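You operate a simulated robot arm through the tools that you are given. There is no shell and no other tool.

You run a simulated robot arm. Do the job below in one go: nothing can be reset, and whatever is moved stays where it is left.

Task
Put the brown cloth on the pantry end of the dresser top. Then push the table drawer shut. Then fetch the red cup and set it on the top of the corner bench. Then put the milk jug in the floor of the wash basin. Then put the purple scourer on top of the serving board. Then put the teal bowl on the top of the long bench away on the top of the side counter. Then take the orange flan mould and leave it on the small shelf over the cylinders. Then put the green beaker on the top of the long bench away on the top of the side counter. Keep to this order. Set down upright: red cup, milk jug, orange flan mould, green beaker.

The check looks at the end state, three seconds after you hand in, the way a careful person would. Anything else that was tipped, shoved, dropped, spilled or broken makes it a failure. Flat cloth is picked up by pressing the open fingertips on it (5 to 10 N) and closing them slowly along it; thin cloth reads only 2 to 8 mm in the jaws.

Robot
A 6-joint arm with a two-finger gripper on a trunk, on a base that drives. Base frame: it is fixed to the floor where the robot stands at the start and does not move with it; the origin is under the middle of the robot, x ahead of it, y to its left, z up; the surface under the hand at the start is at about z = 0.75. Units: m, rad, N and s.
With the tool pointing down near the work surface it reaches from about 0.3 to 0.74 m from the robot's upright axis, wherever it stands. Its first joint turns from -2.897 to 2.897 rad. Places, roughly: brown cloth (8x6x3 cm) [0.5, 0.1, 0.8]; corner bench [-1.2, -2.6, 0.9]; floor of the wash basin [3.4, 1.5, 0.8]; green beaker (6x7x8 cm) [-0.6, -2.5, 0.9]; milk jug (13x9x12 cm) [0.5, 0.7, 0.8]; orange flan mould [-0.5, -2.5, 1]; pantry end of the dresser top [-1.3, 0.8, 0.9]; purple scourer (7x5x4 cm) [0.9, -2.3, 0.9]; red cup (11x7x8 cm) [0.6, -0.2, 0.8]; serving board (23x13x5 cm) [-1.1, -1.2, 0.9]; side counter [-1.3, -0.8, 0.9]; small shelf over the cylinders (17x22 cm) [3.58, 0.36, 0.82]; table drawer [0.4, 0.1, 0.7]; teal bowl (12x12x5 cm) [0.1, -2.5, 0.9]. Payload 1.57 kg.
The tool frame sits at the grasp point between the pads (the TCP): z along the fingers, y along the line on which they close. The tips reach 0.021 m beyond it. The gripper opens to 0.07 m. The gripper's body begins 0.05 m behind the TCP.
Orientation is that of the tool frame in the base frame, as a unit quaternion [x, y, z, w]. With the fingers straight down and closing along the base's y, the tool's x points along the base's -x, its y along +y and its z along -z.

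Tools
- The arm moves only by the tool jog_arm. Its arguments are lists of equal length, an entry for each row: "gripper": the closure in counts, from 0 (fully open) to 255 (shut); "offset": the shift along the base's x, y, z in m, a list of three; "rot": the turn, a rotation vector about the base's x, y, z in rad, a list of three. In form: {"gripper": [gripper, ...], "offset": [[x, y, z], ...], "rot": [[ax, ay, az], ...]}. A call has 1 to 20 rows; each row is the pose to reach, as a shift and turn from the pose commanded when the call began. Each row takes 0.2 s and may step no farther than 0.05 m and 0.15 rad from the row before; otherwise, or with a gripper value out of range, the whole call is refused. A pose out of reach is approached as far as the arm can. The call stops where the force on the tool passes 40 N (or 10 N more than at its start, if that is more) or the arm is blocked; 0.2 s more then pass. The fingers move at their own pace and stop on an object; they squeeze with about 30 N. The grip force told is the motor's: it shows also when the fingers shut on nothing. Time passes only in rows, and 0.2 s behind the last, so rows that repeat a pose let the fingers close. It gives the time, the measured TCP pose, the force on the tool (base axes), the opening and the grip force at its end, in the units of the frame above (readings bear some noise), with the torque about the TCP (base axes, N m) and any sound that the robot's microphone picked up.
- Cameras (640 x 400 px; columns grow to the right, rows downward): "scene" is now at [0.0081, 0.1731, 1.4674]; the picture's right is [0.26, -0.97, 0.00], its down [-0.82, -0.22, -0.52] and it looks along [0.50, 0.13, -0.85] (base axes); focal length 291 px, centre (320, 200). "wrist" rides on the gripper at [0.079, 0.004, -0.081] in the tool frame; the picture's right is [-0.05, 1.00, 0.00], its down [-0.67, -0.04, -0.74] and it looks along [-0.74, -0.04, 0.67] (tool axes); focal length 256 px, centre (320, 200). There is no depth. A picture from a camera that has moved, and an enlarged one, comes with that camera's place and axes in the base frame and with its lens.
- camera(camera): a new picture of that camera. No time passes.
- drive_base(legs): drives the robot by 1 to 6 legs, each [ahead, left, turn to the left] in m, m and rad, along the robot's own axes; the way and the turn of a leg run together, so that a leg with both is an arc; at most 1.5 m and 3.142 rad a leg. The arm and the cameras ride along, it lands a little off, and it stops where it bumps. It gives what a move gives.
- turn_head(pan, tilt): turns the head with the scene camera to pan (to the left, within 2.705 rad either way) and tilt (down, from -0.506 to 1.204), counted from straight ahead of the robot. It gives what a move gives.
- close_up(camera, box): a new picture of the part [left, top, right, bottom] of that camera's present view, enlarged. No time passes.
- job_done(): hands the job in; it is judged then, once.

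Nothing tells you exact positions but the pictures and the camera data. Unless the task says otherwise, let go and move clear before handing in.

The tools are called as a command line: name --argument value ..., lists and objects as JSON in quotes. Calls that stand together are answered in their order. jog_arm: Moves the arm, as the interface text tells. Its arguments: {"type":"object","properties":{"gripper":{"type":"array"},"offset":{"type":"array"},"rot":{"type":"array"}},"required":["gripper","offset","rot"]} The other tools are called the same way: drive_base (legs) drives the base; turn_head (pan, tilt) turns the head that bears the scene camera; camera (camera) takes a picture; close_up (camera, box) takes an enlarged picture of a part of a camera's view; job_done () hands the job in.

At the start:

```text
clock: 0.0
eef_pos: [0.3808, 0.1276, 1.0749]
tool_rot: [0.001, 1.0, -0.001, -0.001]
wrist_force: [0.4, 0.3, 0.6]
moment: [0.02, 0.02, -0.03]
width: 0.0699
grasp_force: 0.1
robot x, y, heading: [0.0029, -0.0008, -0.007]
head pan, tilt: [0.26, 1.021]
```

scene: 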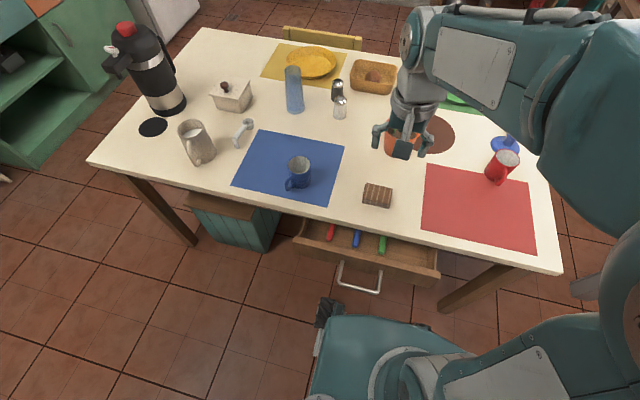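
wrist: 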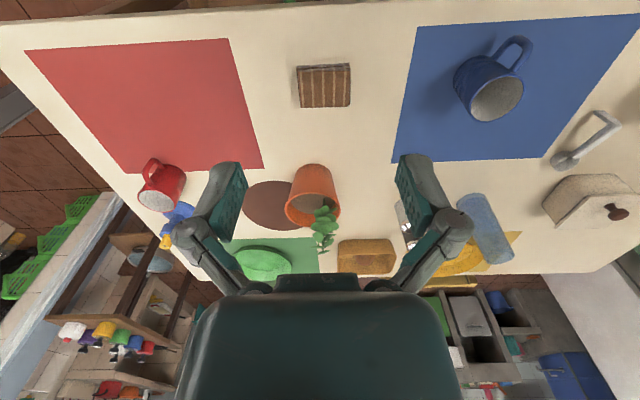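

I see the table with the folded brown cloth near its front edge, the open drawer beneath, the red cup at the right and a grey jug at the left. First I look more closely at the cloth and surroundings.

close_up --camera "scene" --box '[280, 120, 480, 300]'

close_up --camera "wrist" --box '[240, 40, 420, 140]'

close_up --camera "scene" --box '[80, 20, 280, 200]'

```text
2.22 times, centred on (380, 210) of scene
camera zoom: at [0.0081, 0.1731, 1.4674], right [0.26, -0.97, 0.0], down [-0.82, -0.22, -0.52], along [0.5, 0.13, -0.85], focal length 648 px, centre (187, 178)
```

zoom: 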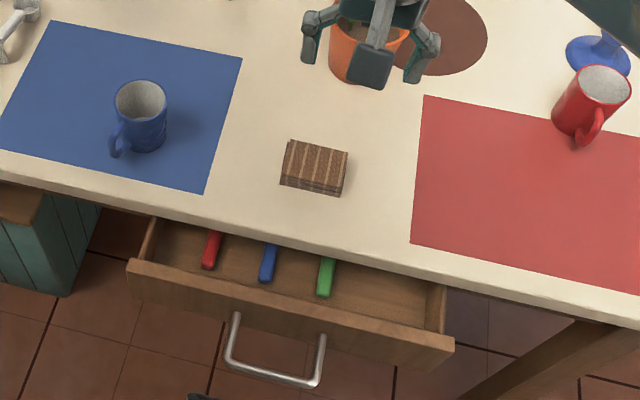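

```text
3.56 times, centred on (330, 90) of wrist
camera zoom: at [0.3018, 0.1322, 1.156], right [0.05, 1.0, 0.0], down [0.67, -0.03, 0.74], along [0.74, -0.04, -0.67], focal length 910 px, centre (284, 591)
```

zoom: 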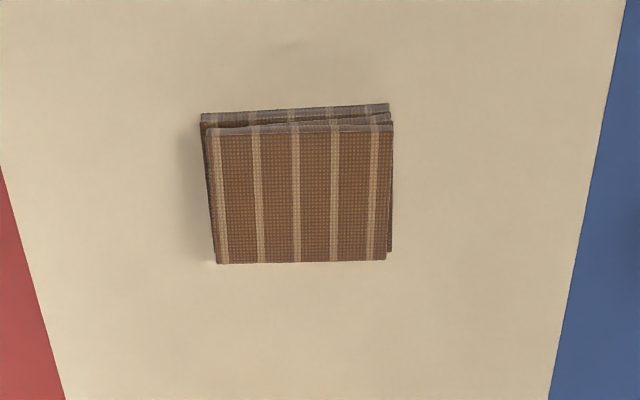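

```text
2.22 times, centred on (180, 110) of scene
camera zoom: at [0.0081, 0.1731, 1.4674], right [0.26, -0.97, 0.0], down [-0.82, -0.22, -0.52], along [0.5, 0.13, -0.85], focal length 648 px, centre (631, 400)
```

zoom: 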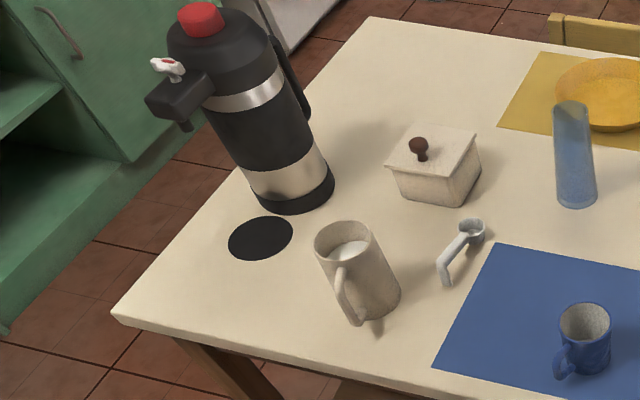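

The cloth lies at about (0.47, 0.128), top near z 0.78. Before moving anything I look around the room to learn the furniture.

turn_head --pan 2.6 --tilt 0.5

camera --camera "scene"

turn_head --pan 1.7 --tilt 0.4

camera --camera "scene"

turn_head --pan 0.6 --tilt 0.3

camera --camera "scene"

turn_head --pan -0.4 --tilt 0.3

camera --camera "scene"

turn_head --pan -1.4 --tilt 0.4

camera --camera "scene"

turn_head --pan -2.4 --tilt 0.5

camera --camera "scene"

```text
clock: 2.2
eef_pos: [0.3819, 0.1283, 1.0738]
tool_rot: [0.0, 1.0, -0.002, -0.001]
wrist_force: [-0.1, 0.1, 0.0]
moment: [0.02, -0.03, -0.01]
width: 0.07
grasp_force: 0.0
robot x, y, heading: [-0.0003, -0.0044, 0.0]
head pan, tilt: [2.601, 0.499]
```

```text
taken
camera scene: at [-0.1359, 0.2025, 1.51], right [0.52, 0.86, 0.0], down [0.41, -0.25, -0.88], along [-0.75, 0.45, -0.48], focal length 291 px, centre (320, 200)
```

scene: 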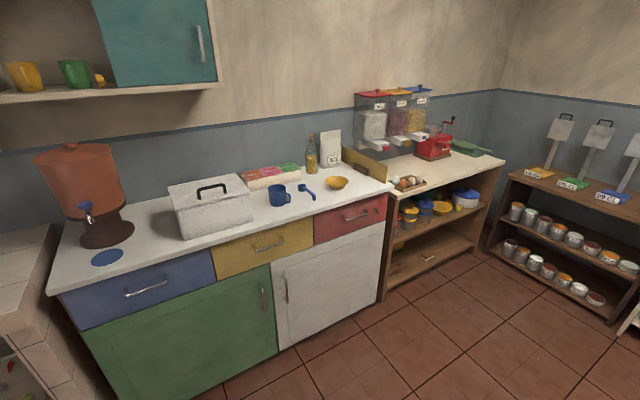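

```text
clock: 3.4
eef_pos: [0.3813, 0.128, 1.0742]
tool_rot: [0.0, 1.0, -0.001, 0.0]
wrist_force: [-0.2, 0.1, -0.6]
moment: [0.0, 0.0, 0.01]
width: 0.0701
grasp_force: 0.0
robot x, y, heading: [0.0019, -0.0009, 0.002]
head pan, tilt: [1.7, 0.4]
```

```text
taken
camera scene: at [-0.0699, 0.2475, 1.5191], right [0.99, 0.13, 0.0], down [0.05, -0.39, -0.92], along [-0.12, 0.91, -0.39], focal length 291 px, centre (320, 200)
```

scene: 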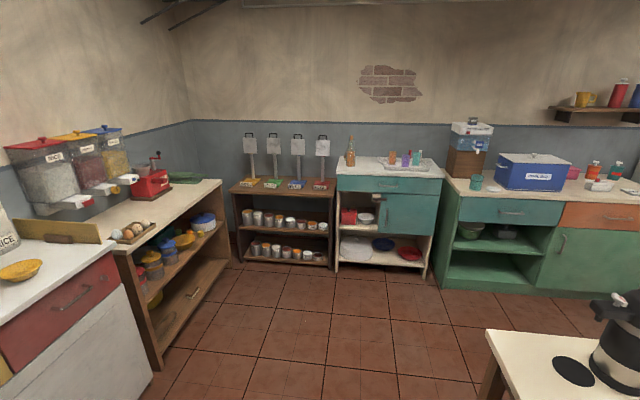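

```text
clock: 4.7
eef_pos: [0.3824, 0.129, 1.0737]
tool_rot: [0.001, 1.0, -0.001, -0.001]
wrist_force: [-0.6, 0.0, 0.0]
moment: [-0.02, -0.02, -0.01]
width: 0.0698
grasp_force: 0.0
robot x, y, heading: [-0.0023, -0.0046, 0.002]
head pan, tilt: [0.6, 0.3]
```

```text
taken
camera scene: at [0.0191, 0.2084, 1.5283], right [0.57, -0.82, 0.0], down [-0.24, -0.17, -0.95], along [0.79, 0.54, -0.3], focal length 291 px, centre (320, 200)
```

scene: 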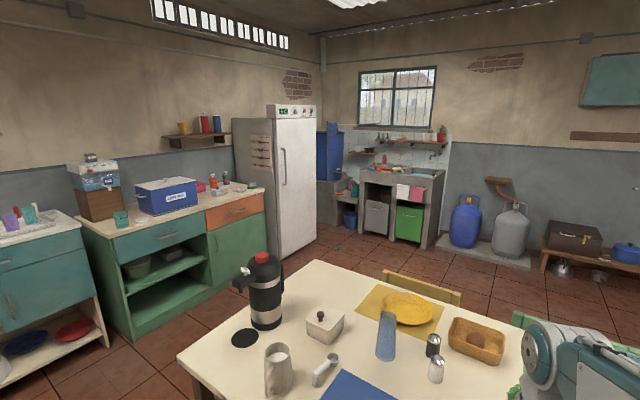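

```text
clock: 6.0
eef_pos: [0.3819, 0.1285, 1.0759]
tool_rot: [0.0, 1.0, -0.001, -0.001]
wrist_force: [0.0, -0.6, -0.6]
moment: [-0.01, -0.04, -0.01]
width: 0.0702
grasp_force: 0.0
robot x, y, heading: [-0.0015, -0.0003, -0.003]
head pan, tilt: [-0.4, 0.3]
```

```text
taken
camera scene: at [0.0281, 0.1194, 1.5284], right [-0.39, -0.92, 0.0], down [-0.27, 0.11, -0.96], along [0.88, -0.37, -0.3], focal length 291 px, centre (320, 200)
```

scene: 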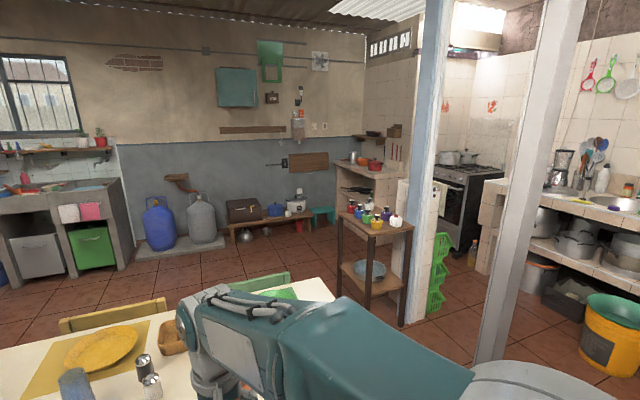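

```text
clock: 7.2
eef_pos: [0.3815, 0.128, 1.0731]
tool_rot: [0.0, 1.0, -0.001, -0.001]
wrist_force: [0.6, -0.4, 0.3]
moment: [-0.03, -0.03, 0.0]
width: 0.0702
grasp_force: 0.0
robot x, y, heading: [0.003, -0.0022, 0.0]
head pan, tilt: [-1.4, 0.4]
```

```text
taken
camera scene: at [-0.0421, 0.0643, 1.5193], right [-0.99, -0.17, 0.0], down [-0.07, 0.38, -0.92], along [0.16, -0.91, -0.39], focal length 291 px, centre (320, 200)
```

scene: 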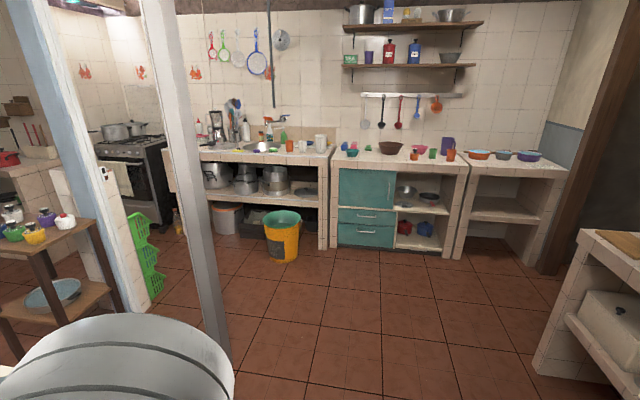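

```text
clock: 8.5
eef_pos: [0.3805, 0.1283, 1.0747]
tool_rot: [0.0, 1.0, -0.001, 0.001]
wrist_force: [-0.6, 0.4, 0.1]
moment: [0.0, -0.01, -0.02]
width: 0.0699
grasp_force: 0.1
robot x, y, heading: [-0.0007, 0.0019, 0.001]
head pan, tilt: [-2.4, 0.499]
```

```text
taken
camera scene: at [-0.125, 0.0941, 1.5102], right [-0.68, 0.74, 0.0], down [0.35, 0.32, -0.88], along [-0.65, -0.59, -0.48], focal length 291 px, centre (320, 200)
```

scene: 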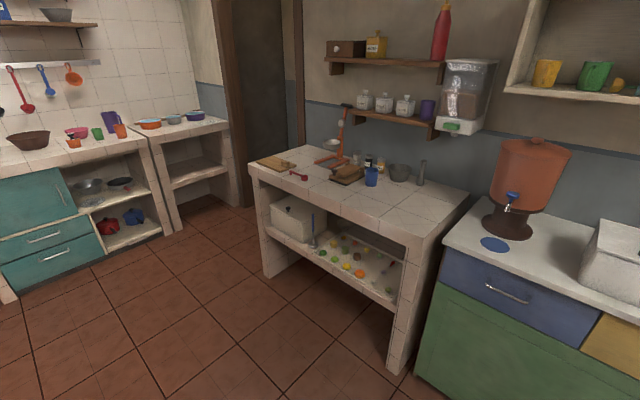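

Furniture located: dresser behind with the scoop and yellow bowl at its pantry end, side counter, corner bench and long bench. Now I turn the gripper 90° so that it closes along x, and come over the cloth at (0.47, 0.128).

jog_arm --gripper '[0, 0, 0, 0, 0, 0, 0, 0, 0, 0, 0, 0]' --offset '[[0.008, 0, -0.01], [0.016, 0, -0.02], [0.024, 0, -0.03], [0.032, 0, -0.04], [0.04, 0, -0.05], [0.048, 0, -0.06], [0.056, 0, -0.07], [0.064, 0, -0.08], [0.072, 0, -0.09], [0.08, 0, -0.1], [0.089, 0, -0.11], [0.089, 0, -0.11]]' --rot '[[0, 0, -0.143], [0, 0, -0.286], [0, 0, -0.429], [0, 0, -0.572], [0, 0, -0.715], [0, 0, -0.858], [0, 0, -1.0], [0, 0, -1.143], [0, 0, -1.286], [0, 0, -1.429], [0, 0, -1.571], [0, 0, -1.571]]'

turn_head --pan 0.26 --tilt 1.02

camera --camera "wrist"

camera --camera "scene"

```text
clock: 11.1
eef_pos: [0.4709, 0.1263, 0.9628]
tool_rot: [0.708, 0.706, -0.003, 0.0]
wrist_force: [0.3, -0.5, 0.4]
moment: [0.0, 0.0, 0.0]
width: 0.07
grasp_force: 0.0
robot x, y, heading: [0.0007, -0.0009, -0.002]
head pan, tilt: [-2.4, 0.499]
```

```text
clock: 13.5
eef_pos: [0.4704, 0.1275, 0.9628]
tool_rot: [0.707, 0.707, -0.001, -0.001]
wrist_force: [-0.1, 0.2, -0.3]
moment: [-0.03, -0.01, 0.01]
width: 0.07
grasp_force: 0.1
robot x, y, heading: [0.0035, -0.0005, 0.005]
head pan, tilt: [0.26, 1.019]
```

```text
taken
camera wrist: at [0.4742, 0.2071, 1.0445], right [1.0, -0.05, 0.0], down [-0.03, -0.67, 0.75], along [-0.04, -0.74, -0.67], focal length 256 px, centre (320, 200)
```

wrist: 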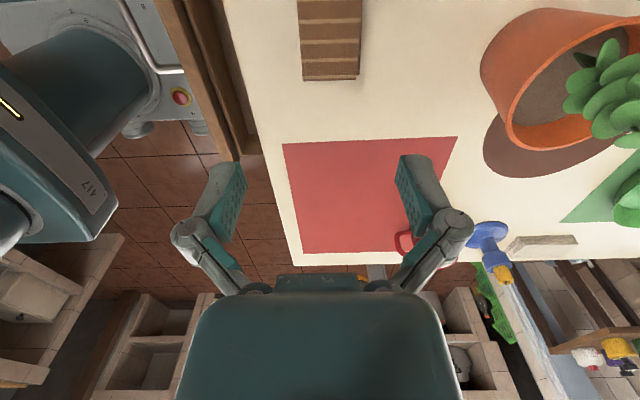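

```text
taken
camera scene: at [0.0088, 0.1733, 1.4675], right [0.26, -0.97, 0.0], down [-0.82, -0.22, -0.52], along [0.51, 0.13, -0.85], focal length 291 px, centre (320, 200)
```

scene: 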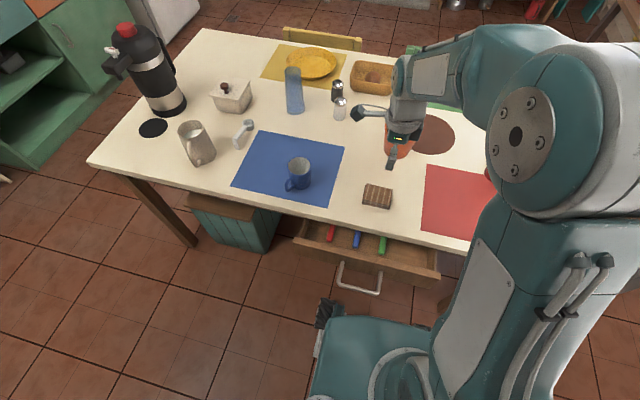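

The cloth measures x 0.447–0.507, y 0.09–0.166, so I shift to x 0.477 and go down to just above its top, then check.

jog_arm --gripper '[0, 0, 0, 0]' --offset '[[0.006, 0.001, -0.04], [0.006, 0.001, -0.085], [0.006, 0.001, -0.13], [0.006, 0.001, -0.145]]' --rot '[[0, 0, 0], [0, 0, 0], [0, 0, 0], [0, 0, 0]]'

camera --camera "wrist"

close_up --camera "scene" --box '[320, 120, 460, 240]'

```text
clock: 14.5
eef_pos: [0.4769, 0.1289, 0.8195]
tool_rot: [0.707, 0.707, 0.0, -0.001]
wrist_force: [0.2, 0.0, 0.3]
moment: [-0.02, 0.0, 0.01]
width: 0.07
grasp_force: 0.0
robot x, y, heading: [0.0007, 0.0024, 0.001]
head pan, tilt: [0.26, 1.019]
```

```text
taken
camera wrist: at [0.4808, 0.2085, 0.9003], right [1.0, -0.05, 0.0], down [-0.04, -0.67, 0.75], along [-0.04, -0.74, -0.67], focal length 256 px, centre (320, 200)
```

wrist: 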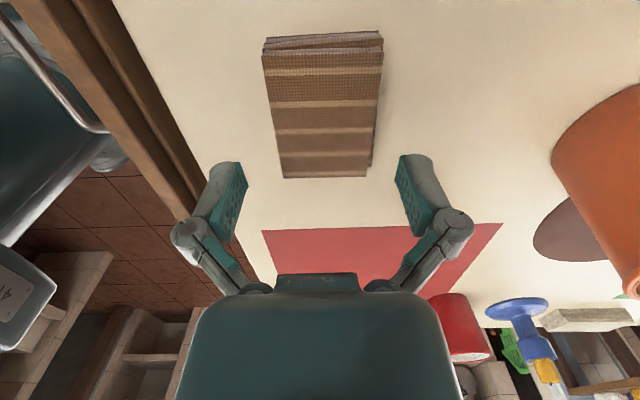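

```text
3.33 times, centred on (390, 180) of scene
camera zoom: at [0.0091, 0.1736, 1.4675], right [0.26, -0.97, 0.0], down [-0.82, -0.22, -0.52], along [0.51, 0.13, -0.85], focal length 971 px, centre (87, 267)
```

zoom: 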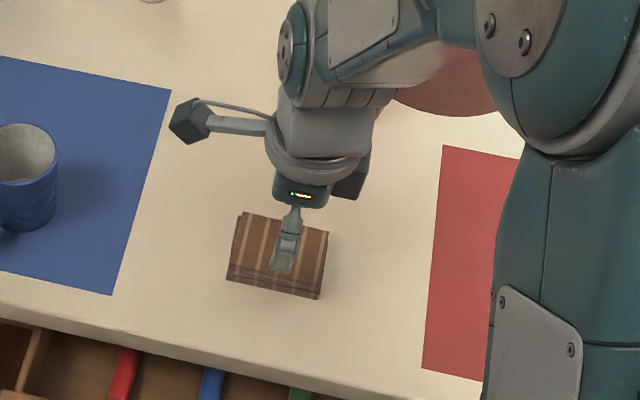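

The cloth sits centered between the fingers. I descend and close on it across its 6 cm width.

jog_arm --gripper '[0, 0, 0, 40, 80, 130, 180, 220]' --offset '[[0.001, 0, -0.02], [0.001, 0, -0.042], [0.001, 0, -0.043], [0.001, 0, -0.043], [0.001, 0, -0.043], [0.001, 0, -0.043], [0.001, 0, -0.043], [0.001, 0, -0.043]]' --rot '[[0, 0, 0], [0, 0, 0], [0, 0, 0], [0, 0, 0], [0, 0, 0], [0, 0, 0], [0, 0, 0], [0, 0, 0]]'

camera --camera "wrist"

```text
clock: 16.3
eef_pos: [0.4778, 0.129, 0.7767]
tool_rot: [0.708, 0.706, 0.0, 0.0]
wrist_force: [1.8, 0.6, 7.8]
moment: [0.0, -0.11, 0.01]
width: 0.0572
grasp_force: 30.0
robot x, y, heading: [-0.0002, -0.0039, -0.003]
head pan, tilt: [0.26, 1.019]
```

```text
taken
camera wrist: at [0.4804, 0.2084, 0.8586], right [1.0, -0.05, 0.0], down [-0.04, -0.67, 0.75], along [-0.04, -0.74, -0.67], focal length 256 px, centre (320, 200)
```

wrist: 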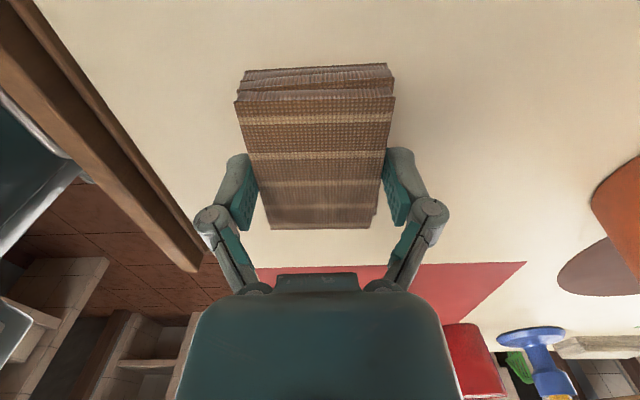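

The cloth is held at 57 mm. I lift it clear of the table.

jog_arm --gripper '[220, 220, 220, 220, 220, 220, 220, 220]' --offset '[[0, 0, 0.02], [0, 0, 0.05], [0, 0, 0.09], [0, 0, 0.13], [0, 0, 0.17], [0, 0, 0.21], [0, 0, 0.25], [0, 0, 0.25]]' --rot '[[0, 0, 0], [0, 0, 0], [0, 0, 0], [0, 0, 0], [0, 0, 0], [0, 0, 0], [0, 0, 0], [0, 0, 0]]'

camera --camera "wrist"

```text
clock: 18.1
eef_pos: [0.4801, 0.1271, 1.0269]
tool_rot: [0.707, 0.707, -0.001, 0.0]
wrist_force: [0.6, -0.1, -0.4]
moment: [0.01, 0.02, -0.02]
width: 0.0572
grasp_force: 29.9
robot x, y, heading: [-0.0014, -0.0013, -0.002]
head pan, tilt: [0.26, 1.019]
```

```text
taken
camera wrist: at [0.4837, 0.2072, 1.1088], right [1.0, -0.05, 0.0], down [-0.03, -0.67, 0.75], along [-0.04, -0.74, -0.67], focal length 256 px, centre (320, 200)
```

wrist: 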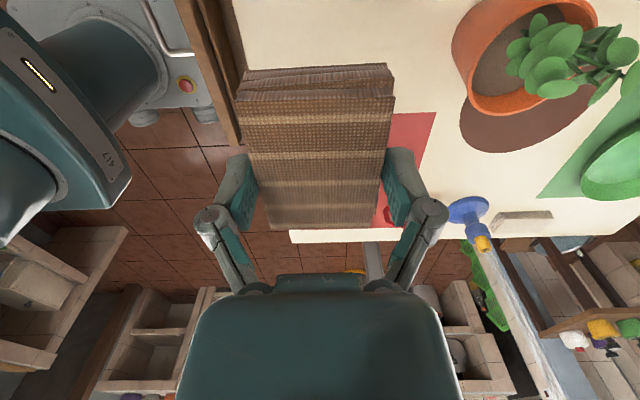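

The cloth is securely held. I back off, turn around and drive to the dresser's pantry end.

drive_base --legs '[[-0.15, 0, 0], [0, 0, 3.14], [0.3, -0.95, 0]]'

turn_head --pan 0.0 --tilt 0.75

camera --camera "scene"

camera --camera "wrist"

```text
clock: 31.6
eef_pos: [-0.9635, 0.7862, 1.0278]
tool_rot: [0.73, -0.683, 0.0, -0.001]
wrist_force: [0.4, -0.4, -0.5]
moment: [-0.04, -0.01, 0.02]
width: 0.057
grasp_force: 30.5
robot x, y, heading: [-0.4942, 0.943, -3.074]
head pan, tilt: [0.26, 1.019]
```

```text
clock: 32.4
eef_pos: [-0.9636, 0.7864, 1.0268]
tool_rot: [0.73, -0.683, 0.0, -0.001]
wrist_force: [-0.1, -0.1, -0.6]
moment: [0.01, -0.02, 0.03]
width: 0.0571
grasp_force: 29.7
robot x, y, heading: [-0.4926, 0.9458, -3.074]
head pan, tilt: [0.0, 0.75]
```

```text
taken
camera scene: at [-0.5067, 0.7884, 1.4879], right [-0.07, 1.0, 0.0], down [0.68, 0.05, -0.73], along [-0.73, -0.05, -0.68], focal length 291 px, centre (320, 200)
```

scene: 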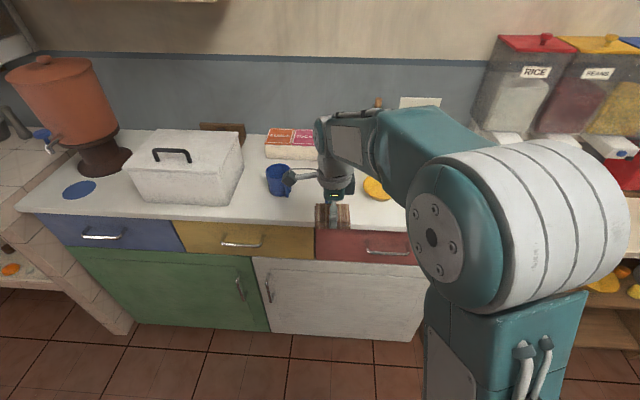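

```text
taken
camera wrist: at [-0.9632, 0.707, 1.1085], right [-1.0, -0.01, 0.0], down [-0.01, 0.67, 0.75], along [-0.01, 0.75, -0.67], focal length 256 px, centre (320, 200)
```

wrist: 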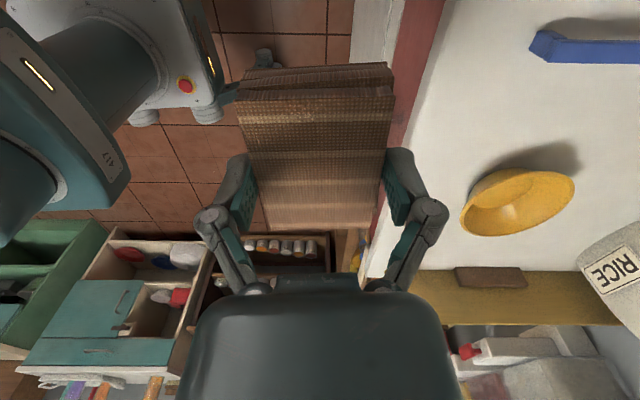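

I'm in front of the pantry end; the front strip between scoop and yellow bowl, about (-1.11, 0.85), is free. I move over it and square up the gripper.

jog_arm --gripper '[220, 220, 220, 220, 220]' --offset '[[-0.035, 0.015, 0.0], [-0.07, 0.03, 0], [-0.105, 0.045, -0.01], [-0.1465, 0.064, -0.02], [-0.1465, 0.064, -0.03]]' --rot '[[0, 0, -0.02], [0, 0, -0.04], [0, 0, -0.067], [0, 0, -0.067], [0, 0, -0.067]]'

camera --camera "wrist"

camera --camera "scene"

```text
clock: 33.6
eef_pos: [-1.1102, 0.851, 0.9979]
tool_rot: [0.707, -0.707, 0.0, -0.001]
wrist_force: [-0.6, -0.3, -0.9]
moment: [0.01, 0.0, 0.03]
width: 0.057
grasp_force: 29.7
robot x, y, heading: [-0.4927, 0.9442, -3.073]
head pan, tilt: [0.0, 0.75]
```

```text
taken
camera wrist: at [-1.1149, 0.7723, 1.0787], right [-1.0, 0.05, 0.0], down [0.03, 0.67, 0.75], along [0.04, 0.74, -0.67], focal length 256 px, centre (320, 200)
```

wrist: 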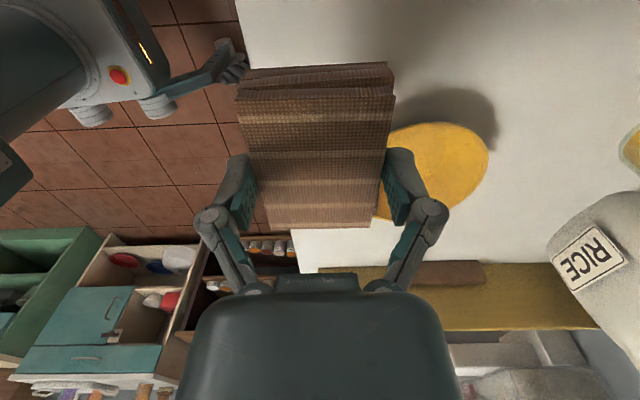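

```text
taken
camera scene: at [-0.5076, 0.789, 1.488], right [-0.07, 1.0, 0.0], down [0.68, 0.05, -0.73], along [-0.73, -0.05, -0.68], focal length 291 px, centre (320, 200)
```

scene: 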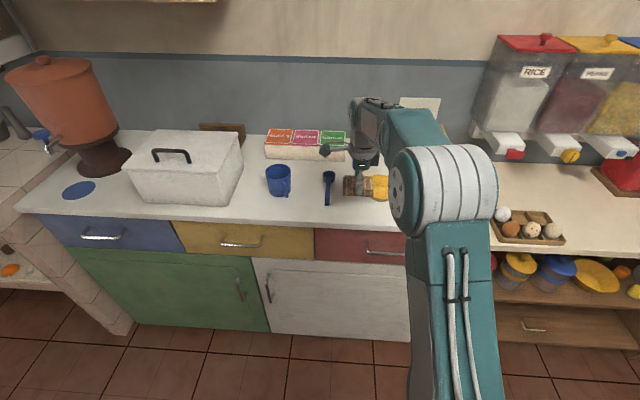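

The spot is clear between the scoop (y≈0.77) and bowl (y>0.88). I lower the cloth toward the top, expected contact near TCP z 0.907.

jog_arm --gripper '[220, 220, 220]' --offset '[[0.003, -0.003, -0.04], [0.003, -0.003, -0.07], [0.003, -0.003, -0.08]]' --rot '[[0, 0, 0], [0, 0, 0], [0, 0, 0]]'

close_up --camera "scene" --box '[300, 140, 420, 230]'

camera --camera "wrist"

```text
clock: 34.4
eef_pos: [-1.1075, 0.8447, 0.9189]
tool_rot: [0.708, -0.707, 0.0, -0.001]
wrist_force: [0.5, -0.1, -1.4]
moment: [-0.03, 0.03, 0.0]
width: 0.0573
grasp_force: 29.8
robot x, y, heading: [-0.4986, 0.9461, -3.073]
head pan, tilt: [0.0, 0.75]
```

```text
4.44 times, centred on (360, 185) of scene
camera zoom: at [-0.5075, 0.7888, 1.488], right [-0.07, 1.0, 0.0], down [0.68, 0.05, -0.73], along [-0.73, -0.05, -0.68], focal length 1295 px, centre (142, 267)
```

zoom: 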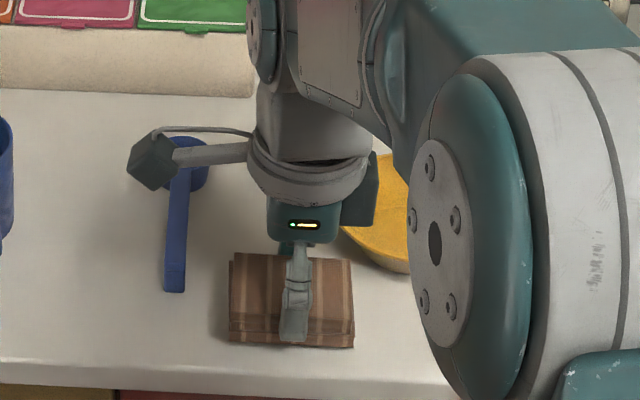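

```text
taken
camera wrist: at [-1.1122, 0.7664, 1.0002], right [-1.0, 0.05, 0.0], down [0.04, 0.67, 0.75], along [0.04, 0.74, -0.67], focal length 256 px, centre (320, 200)
```

wrist: 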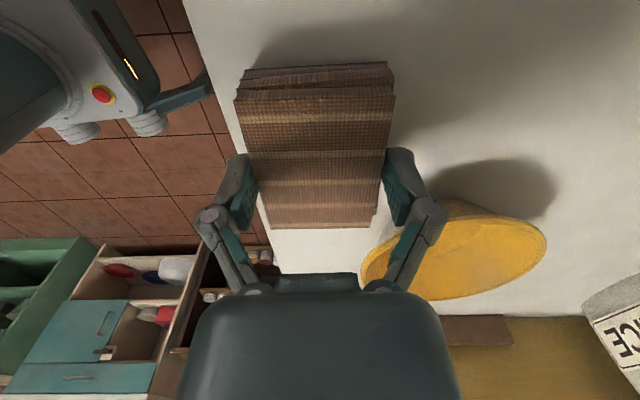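

Nearly on the surface. I inch down until contact shows.

jog_arm --gripper '[220, 220]' --offset '[[0, 0, -0.004], [0, 0, -0.008]]' --rot '[[0, 0, 0], [0, 0, 0]]'

```text
clock: 35.0
eef_pos: [-1.1081, 0.8464, 0.9136]
tool_rot: [-0.707, 0.707, 0.0, -0.001]
wrist_force: [4.6, 0.0, 14.8]
moment: [0.07, -0.3, 0.0]
width: 0.0575
grasp_force: 30.1
robot x, y, heading: [-0.4936, 0.9457, -3.076]
head pan, tilt: [0.0, 0.75]
```

Contact (about 15 N up), so the cloth rests on the top. I open and rise.

jog_arm --gripper '[120, 60, 0, 0, 0, 0, 0, 0, 0]' --offset '[[0, 0, 0.002], [0, 0, 0.002], [0, 0, 0.002], [0, 0, 0.002], [0, 0, 0.03], [0, 0, 0.07], [0, 0, 0.11], [0, 0, 0.15], [0.0, 0, 0.16]]' --rot '[[0, 0, 0], [0, 0, 0], [0, 0, 0], [0, 0, 0], [0, 0, 0], [0, 0, 0], [0, 0, 0], [0, 0, 0], [0, 0, 0]]'

camera --camera "wrist"

camera --camera "scene"

```text
clock: 37.0
eef_pos: [-1.1074, 0.8468, 1.0703]
tool_rot: [0.707, -0.707, 0.001, -0.001]
wrist_force: [0.2, 0.5, -0.5]
moment: [0.02, 0.02, 0.02]
width: 0.0701
grasp_force: 0.0
robot x, y, heading: [-0.4948, 0.947, -3.074]
head pan, tilt: [0.0, 0.75]
```

```text
taken
camera wrist: at [-1.1115, 0.7668, 1.1512], right [-1.0, 0.05, 0.0], down [0.03, 0.67, 0.75], along [0.04, 0.74, -0.67], focal length 256 px, centre (320, 200)
```

wrist: 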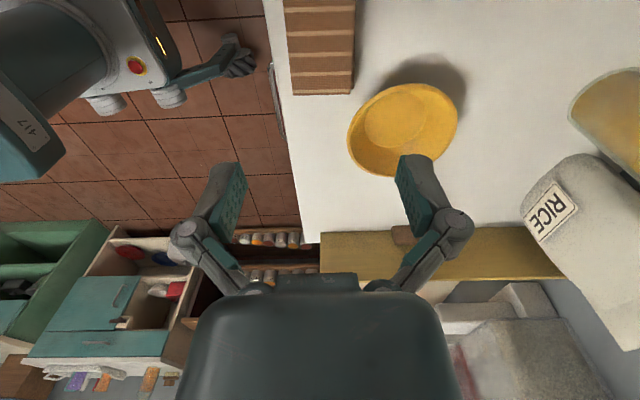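

```text
taken
camera scene: at [-0.5073, 0.7889, 1.488], right [-0.07, 1.0, 0.0], down [0.68, 0.05, -0.73], along [-0.73, -0.05, -0.68], focal length 291 px, centre (320, 200)
```

scene: 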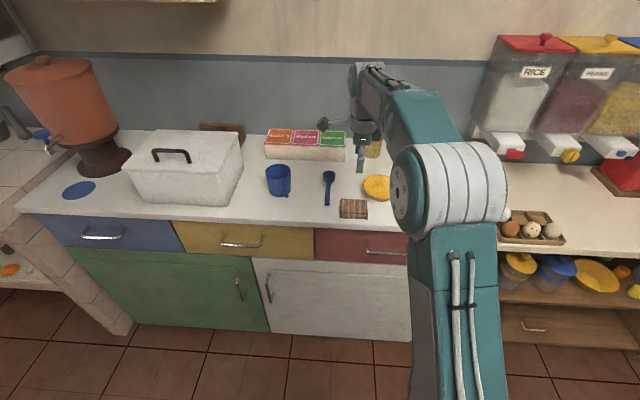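

The cloth rests on the pantry end. Next I retract the arm and drive back to face the table drawer.

jog_arm --gripper '[0, 0, 0, 0, 0]' --offset '[[0.04, 0.0, 0.02], [0.08, 0.01, 0.03], [0.12, 0.02, 0.03], [0.16, 0.02, 0.03], [0.16, 0.02, 0.03]]' --rot '[[0, 0, 0], [0, 0, 0], [0, 0, 0], [0, 0, 0], [0, 0, 0]]'

drive_base --legs '[[-0.1, 0, 0], [0, 0, 3.074], [0.05, -0.84, 0]]'

turn_head --pan 0.1 --tilt 0.9

camera --camera "scene"

```text
clock: 38.2
eef_pos: [-0.9472, 0.8662, 1.0982]
tool_rot: [-0.707, 0.707, 0.0, 0.0]
wrist_force: [-1.4, 0.9, 0.4]
moment: [0.02, -0.03, -0.02]
width: 0.0702
grasp_force: 0.0
robot x, y, heading: [-0.489, 0.9469, -3.076]
head pan, tilt: [0.0, 0.75]
```

```text
clock: 50.7
eef_pos: [0.1528, 0.1893, 1.0982]
tool_rot: [0.717, 0.697, -0.001, 0.0]
wrist_force: [0.7, 0.1, 0.3]
moment: [0.01, 0.01, 0.01]
width: 0.07
grasp_force: 0.2
robot x, y, heading: [-0.302, 0.1177, 0.038]
head pan, tilt: [0.0, 0.75]
```

```text
clock: 51.4
eef_pos: [0.1517, 0.1871, 1.0981]
tool_rot: [0.717, 0.697, -0.002, 0.0]
wrist_force: [-0.8, 0.5, 0.1]
moment: [0.01, -0.03, 0.03]
width: 0.0701
grasp_force: 0.2
robot x, y, heading: [-0.3062, 0.1198, 0.04]
head pan, tilt: [0.099, 0.901]
```

```text
taken
camera scene: at [-0.2927, 0.2843, 1.4761], right [0.14, -0.99, 0.0], down [-0.78, -0.11, -0.62], along [0.61, 0.08, -0.78], focal length 291 px, centre (320, 200)
```

scene: 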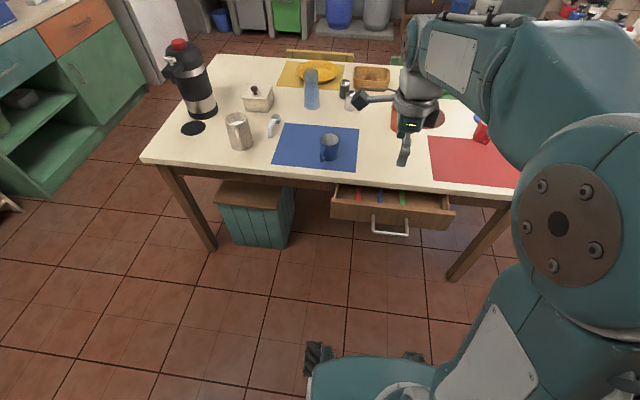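

close_up --camera "scene" --box '[310, 150, 470, 250]'

camera --camera "wrist"

```text
4.00 times, centred on (390, 200) of scene
camera zoom: at [-0.2927, 0.2843, 1.4761], right [0.14, -0.99, 0.0], down [-0.78, -0.11, -0.62], along [0.61, 0.08, -0.78], focal length 1166 px, centre (40, 200)
```

zoom: 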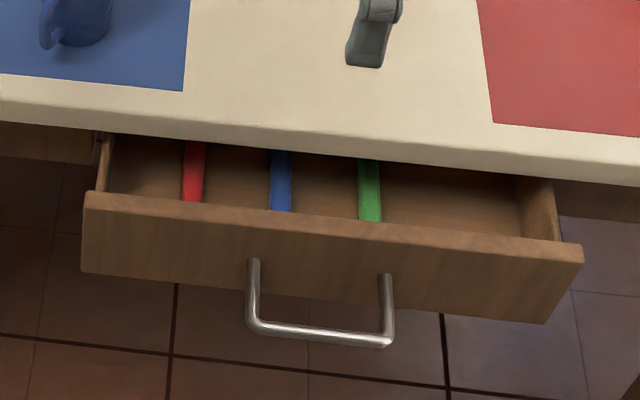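

```text
taken
camera wrist: at [0.1587, 0.267, 1.18], right [1.0, -0.08, 0.0], down [-0.05, -0.66, 0.75], along [-0.06, -0.74, -0.67], focal length 256 px, centre (320, 200)
```

wrist: 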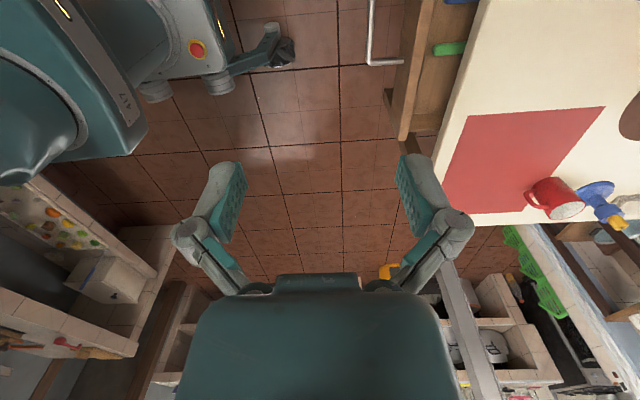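

The handle bar is at about x 0.238, y 0.07–0.18, z 0.66, and the drawer front stands about 0.1 m out. I turn the gripper to close along y, shut it, and come down in front of the handle.

jog_arm --gripper '[100, 200, 255, 255, 255, 255, 255, 255, 255, 255, 255]' --offset '[[0.0, -0.006, -0.02], [0, -0.012, -0.04], [0, -0.018, -0.06], [0, -0.024, -0.08], [0, -0.03, -0.1], [0, -0.036, -0.12], [0, -0.042, -0.14], [0, -0.048, -0.16], [0, -0.054, -0.18], [0, -0.06, -0.2], [0, -0.064, -0.22]]' --rot '[[0, 0, 0.145], [0, 0, 0.29], [0, 0, 0.435], [0, 0, 0.58], [0, 0, 0.725], [0, 0, 0.87], [0, 0, 1.015], [0, 0, 1.16], [0, 0, 1.305], [0, 0, 1.45], [0, 0, 1.597]]'

jog_arm --gripper '[255, 255, 255, 255, 255, 255]' --offset '[[0.0, 0, -0.035], [0, 0, -0.07], [0, 0, -0.105], [0, 0, -0.14], [0, 0, -0.175], [0, 0, -0.215]]' --rot '[[0, -0.1, 0], [0, -0.2, 0], [0, -0.3, 0], [0, -0.4, 0], [0, -0.4, 0], [0, -0.4, 0]]'

camera --camera "scene"

camera --camera "wrist"

```text
clock: 53.8
eef_pos: [0.1505, 0.1229, 0.8782]
tool_rot: [0.001, 1.0, 0.0, -0.001]
wrist_force: [-0.8, 1.0, -0.9]
moment: [-0.03, 0.01, 0.02]
width: 0.0
grasp_force: 29.2
robot x, y, heading: [-0.3066, 0.119, 0.038]
head pan, tilt: [0.099, 0.901]
```

```text
clock: 55.2
eef_pos: [0.1504, 0.1231, 0.6635]
tool_rot: [0.001, 0.98, -0.001, 0.198]
wrist_force: [0.4, -1.4, 1.1]
moment: [0.0, -0.03, -0.01]
width: 0.0
grasp_force: 28.1
robot x, y, heading: [-0.3018, 0.1182, 0.041]
head pan, tilt: [0.099, 0.901]
```

```text
taken
camera scene: at [-0.292, 0.2834, 1.4761], right [0.14, -0.99, 0.0], down [-0.78, -0.11, -0.62], along [0.61, 0.09, -0.78], focal length 291 px, centre (320, 200)
```

scene: 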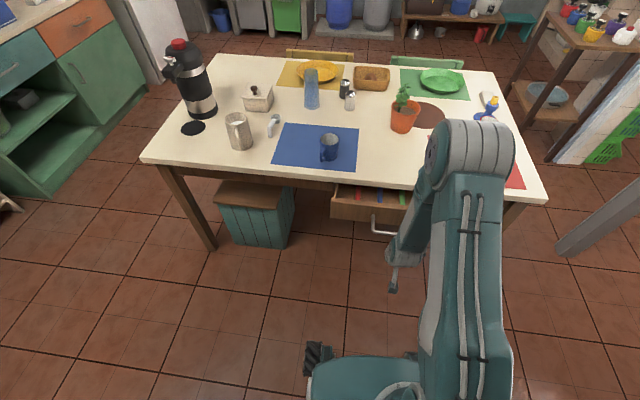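

```text
taken
camera wrist: at [0.0459, 0.1283, 0.7062], right [0.05, 1.0, 0.02], down [0.32, -0.04, 0.95], along [0.94, -0.04, -0.32], focal length 256 px, centre (320, 200)
```

wrist: 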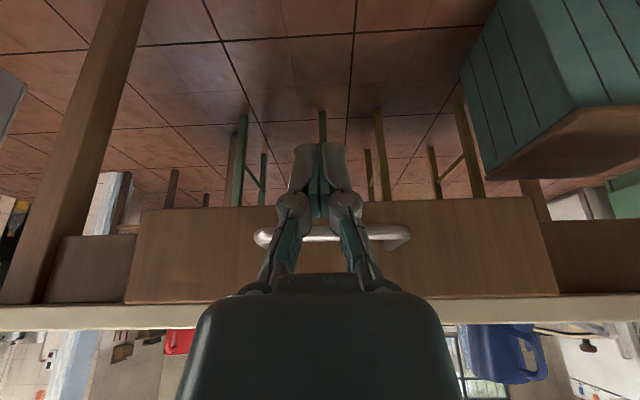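

The closed fingers are right before the handle bar. I push ahead along x.

jog_arm --gripper '[255, 255, 255, 255, 255, 255, 255, 255, 255, 255]' --offset '[[0.03, 0, 0], [0.06, 0, 0], [0.07, 0, 0], [0.08, 0, 0], [0.09, 0, 0], [0.1, 0, 0], [0.11, 0, 0], [0.12, 0, 0], [0.13, 0, 0], [0.14, 0, 0]]' --rot '[[0, 0, 0], [0, 0, 0], [0, 0, 0], [0, 0, 0], [0, 0, 0], [0, 0, 0], [0, 0, 0], [0, 0, 0], [0, 0, 0], [0, 0, 0]]'

camera --camera "wrist"

camera --camera "scene"

```text
clock: 57.4
eef_pos: [0.2916, 0.123, 0.6653]
tool_rot: [0.001, 0.98, 0.0, 0.197]
wrist_force: [0.0, 0.2, -0.2]
moment: [0.05, 0.01, 0.01]
width: 0.0
grasp_force: 28.4
robot x, y, heading: [-0.3053, 0.1192, 0.041]
head pan, tilt: [0.099, 0.901]
```

```text
taken
camera wrist: at [0.1874, 0.1276, 0.7079], right [0.05, 1.0, 0.02], down [0.33, -0.04, 0.94], along [0.94, -0.04, -0.33], focal length 256 px, centre (320, 200)
```

wrist: 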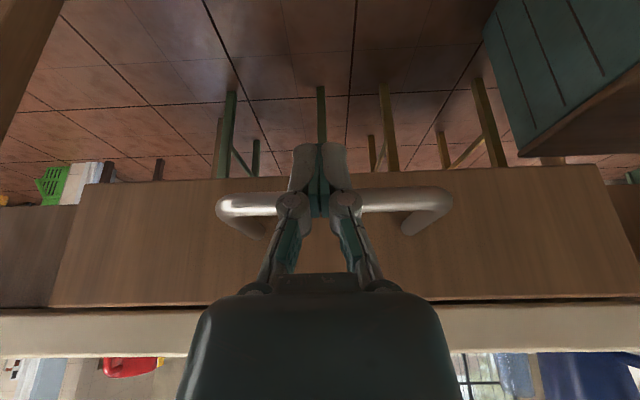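

```text
taken
camera scene: at [-0.2917, 0.2834, 1.4761], right [0.14, -0.99, 0.0], down [-0.78, -0.11, -0.62], along [0.61, 0.09, -0.78], focal length 291 px, centre (320, 200)
```

scene: 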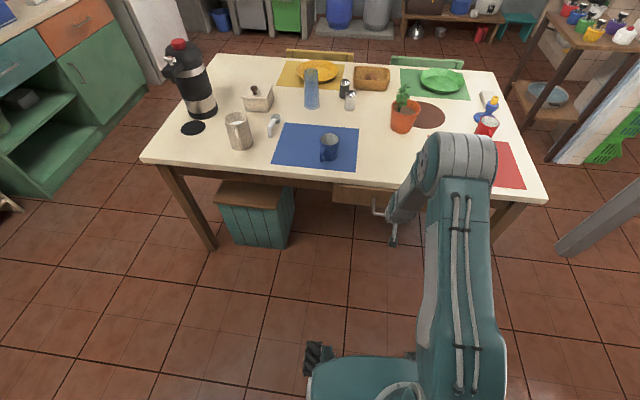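

The drawer is moving in. I keep pushing until it stops.

jog_arm --gripper '[255, 255, 255, 255, 255, 255]' --offset '[[0.008, 0, 0], [0.016, 0, 0], [0.024, 0, 0], [0.032, 0, 0], [0.04, 0, 0], [0.048, 0, 0]]' --rot '[[0, 0, 0], [0, 0, 0], [0, 0, 0], [0, 0, 0], [0, 0, 0], [0, 0, 0]]'

camera --camera "wrist"

close_up --camera "scene" --box '[310, 150, 470, 250]'

```text
clock: 58.8
eef_pos: [0.3393, 0.1233, 0.6643]
tool_rot: [0.001, 0.98, -0.001, 0.198]
wrist_force: [-0.3, -0.1, 0.2]
moment: [0.0, 0.01, 0.02]
width: 0.0
grasp_force: 29.0
robot x, y, heading: [-0.3041, 0.1216, 0.041]
head pan, tilt: [0.099, 0.901]
```

```text
taken
camera wrist: at [0.234, 0.1268, 0.7093], right [0.05, 1.0, 0.02], down [0.33, -0.04, 0.94], along [0.94, -0.04, -0.33], focal length 256 px, centre (320, 200)
```

wrist: 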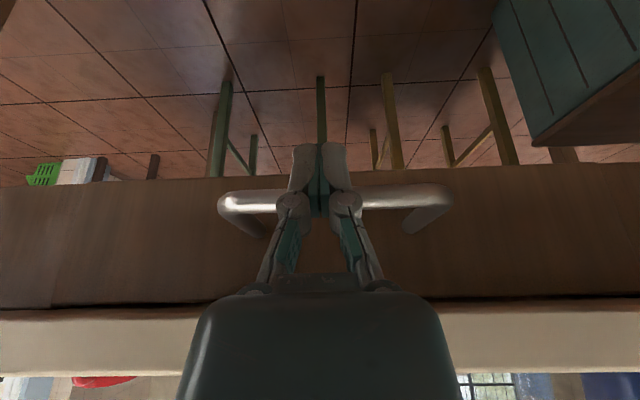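

```text
4.00 times, centred on (390, 200) of scene
camera zoom: at [-0.2915, 0.2834, 1.4761], right [0.14, -0.99, 0.0], down [-0.78, -0.11, -0.62], along [0.61, 0.09, -0.78], focal length 1166 px, centre (40, 200)
```

zoom: 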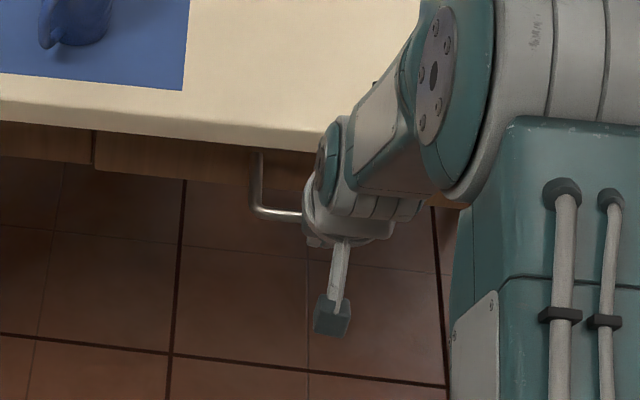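

Nearly flush; I push a bit further until I feel the stop.

jog_arm --gripper '[255, 255, 255, 255, 255]' --offset '[[0.004, 0, 0], [0.008, 0, 0], [0.012, 0, 0], [0.016, 0, 0], [0.02, 0, 0]]' --rot '[[0, 0, 0], [0, 0, 0], [0, 0, 0], [0, 0, 0], [0, 0, 0]]'

camera --camera "wrist"

close_up --camera "scene" --box '[310, 150, 470, 250]'

```text
clock: 59.8
eef_pos: [0.3486, 0.1229, 0.6584]
tool_rot: [0.002, 0.982, -0.001, 0.189]
wrist_force: [-1.0, 0.1, 0.1]
moment: [-0.01, -0.02, 0.03]
width: 0.0003
grasp_force: 28.4
robot x, y, heading: [-0.3006, 0.1211, 0.037]
head pan, tilt: [0.099, 0.901]
stopped in row 4: the force on the tool passed its limit at 45 N (the readings are from after the stop); the commanded pose is now the measured one
```

```text
taken
camera wrist: at [0.2437, 0.127, 0.7049], right [0.05, 1.0, 0.02], down [0.34, -0.04, 0.94], along [0.94, -0.04, -0.34], focal length 256 px, centre (320, 200)
```

wrist: 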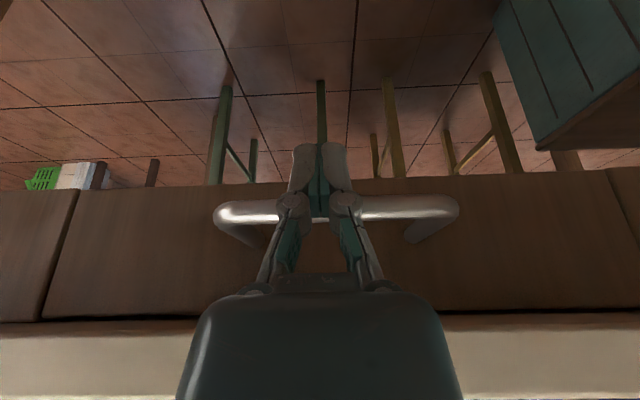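

```text
4.00 times, centred on (390, 200) of scene
camera zoom: at [-0.2924, 0.2833, 1.4761], right [0.14, -0.99, 0.0], down [-0.78, -0.11, -0.62], along [0.61, 0.09, -0.78], focal length 1166 px, centre (40, 200)
```

zoom: 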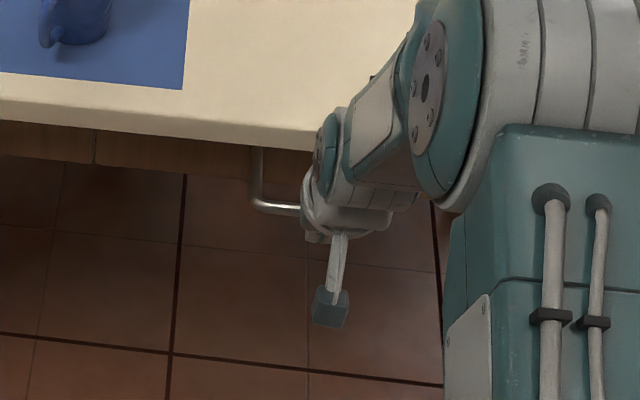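

The drawer hit its stop and looks flush. I back off, rise, and check it before going to the cup.

jog_arm --gripper '[255, 255, 255, 255, 255, 255, 255, 255, 255, 255]' --offset '[[-0.03, 0, 0], [-0.07, 0, 0], [-0.11, 0, 0.01], [-0.13, 0, 0.05], [-0.14, 0, 0.1], [-0.14, 0, 0.15], [-0.14, 0, 0.2], [-0.14, 0, 0.25], [-0.14, 0, 0.3], [-0.14, 0, 0.35]]' --rot '[[0, 0, 0], [0, 0, 0], [0, 0.05, 0], [0, 0.1, 0], [0, 0.2, 0], [0, 0.3, 0], [0, 0.38, 0], [0, 0.38, 0], [0, 0.38, 0], [0, 0.38, 0]]'

camera --camera "scene"

camera --camera "wrist"

```text
refused: row 5 steps farther than a row can; nothing moved
```

```text
taken
camera scene: at [-0.2924, 0.2833, 1.4761], right [0.14, -0.99, 0.0], down [-0.78, -0.11, -0.62], along [0.61, 0.09, -0.78], focal length 291 px, centre (320, 200)
```

scene: 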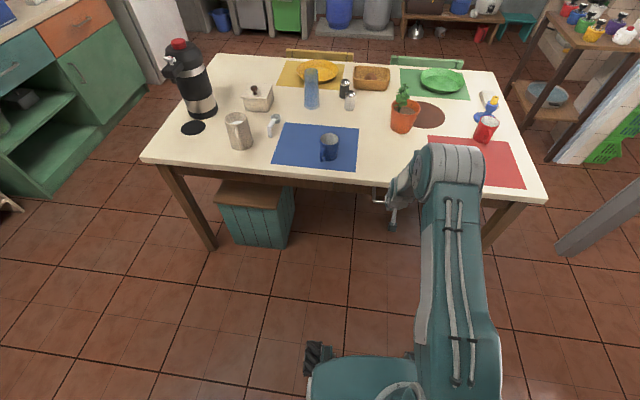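

```text
taken
camera wrist: at [0.2437, 0.127, 0.7049], right [0.05, 1.0, 0.02], down [0.34, -0.04, 0.94], along [0.94, -0.04, -0.34], focal length 256 px, centre (320, 200)
```

wrist: 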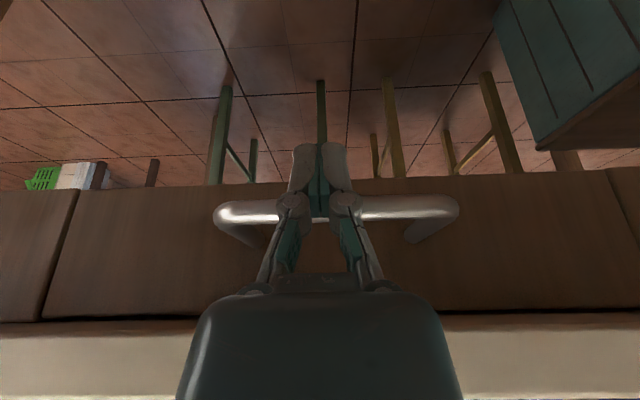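

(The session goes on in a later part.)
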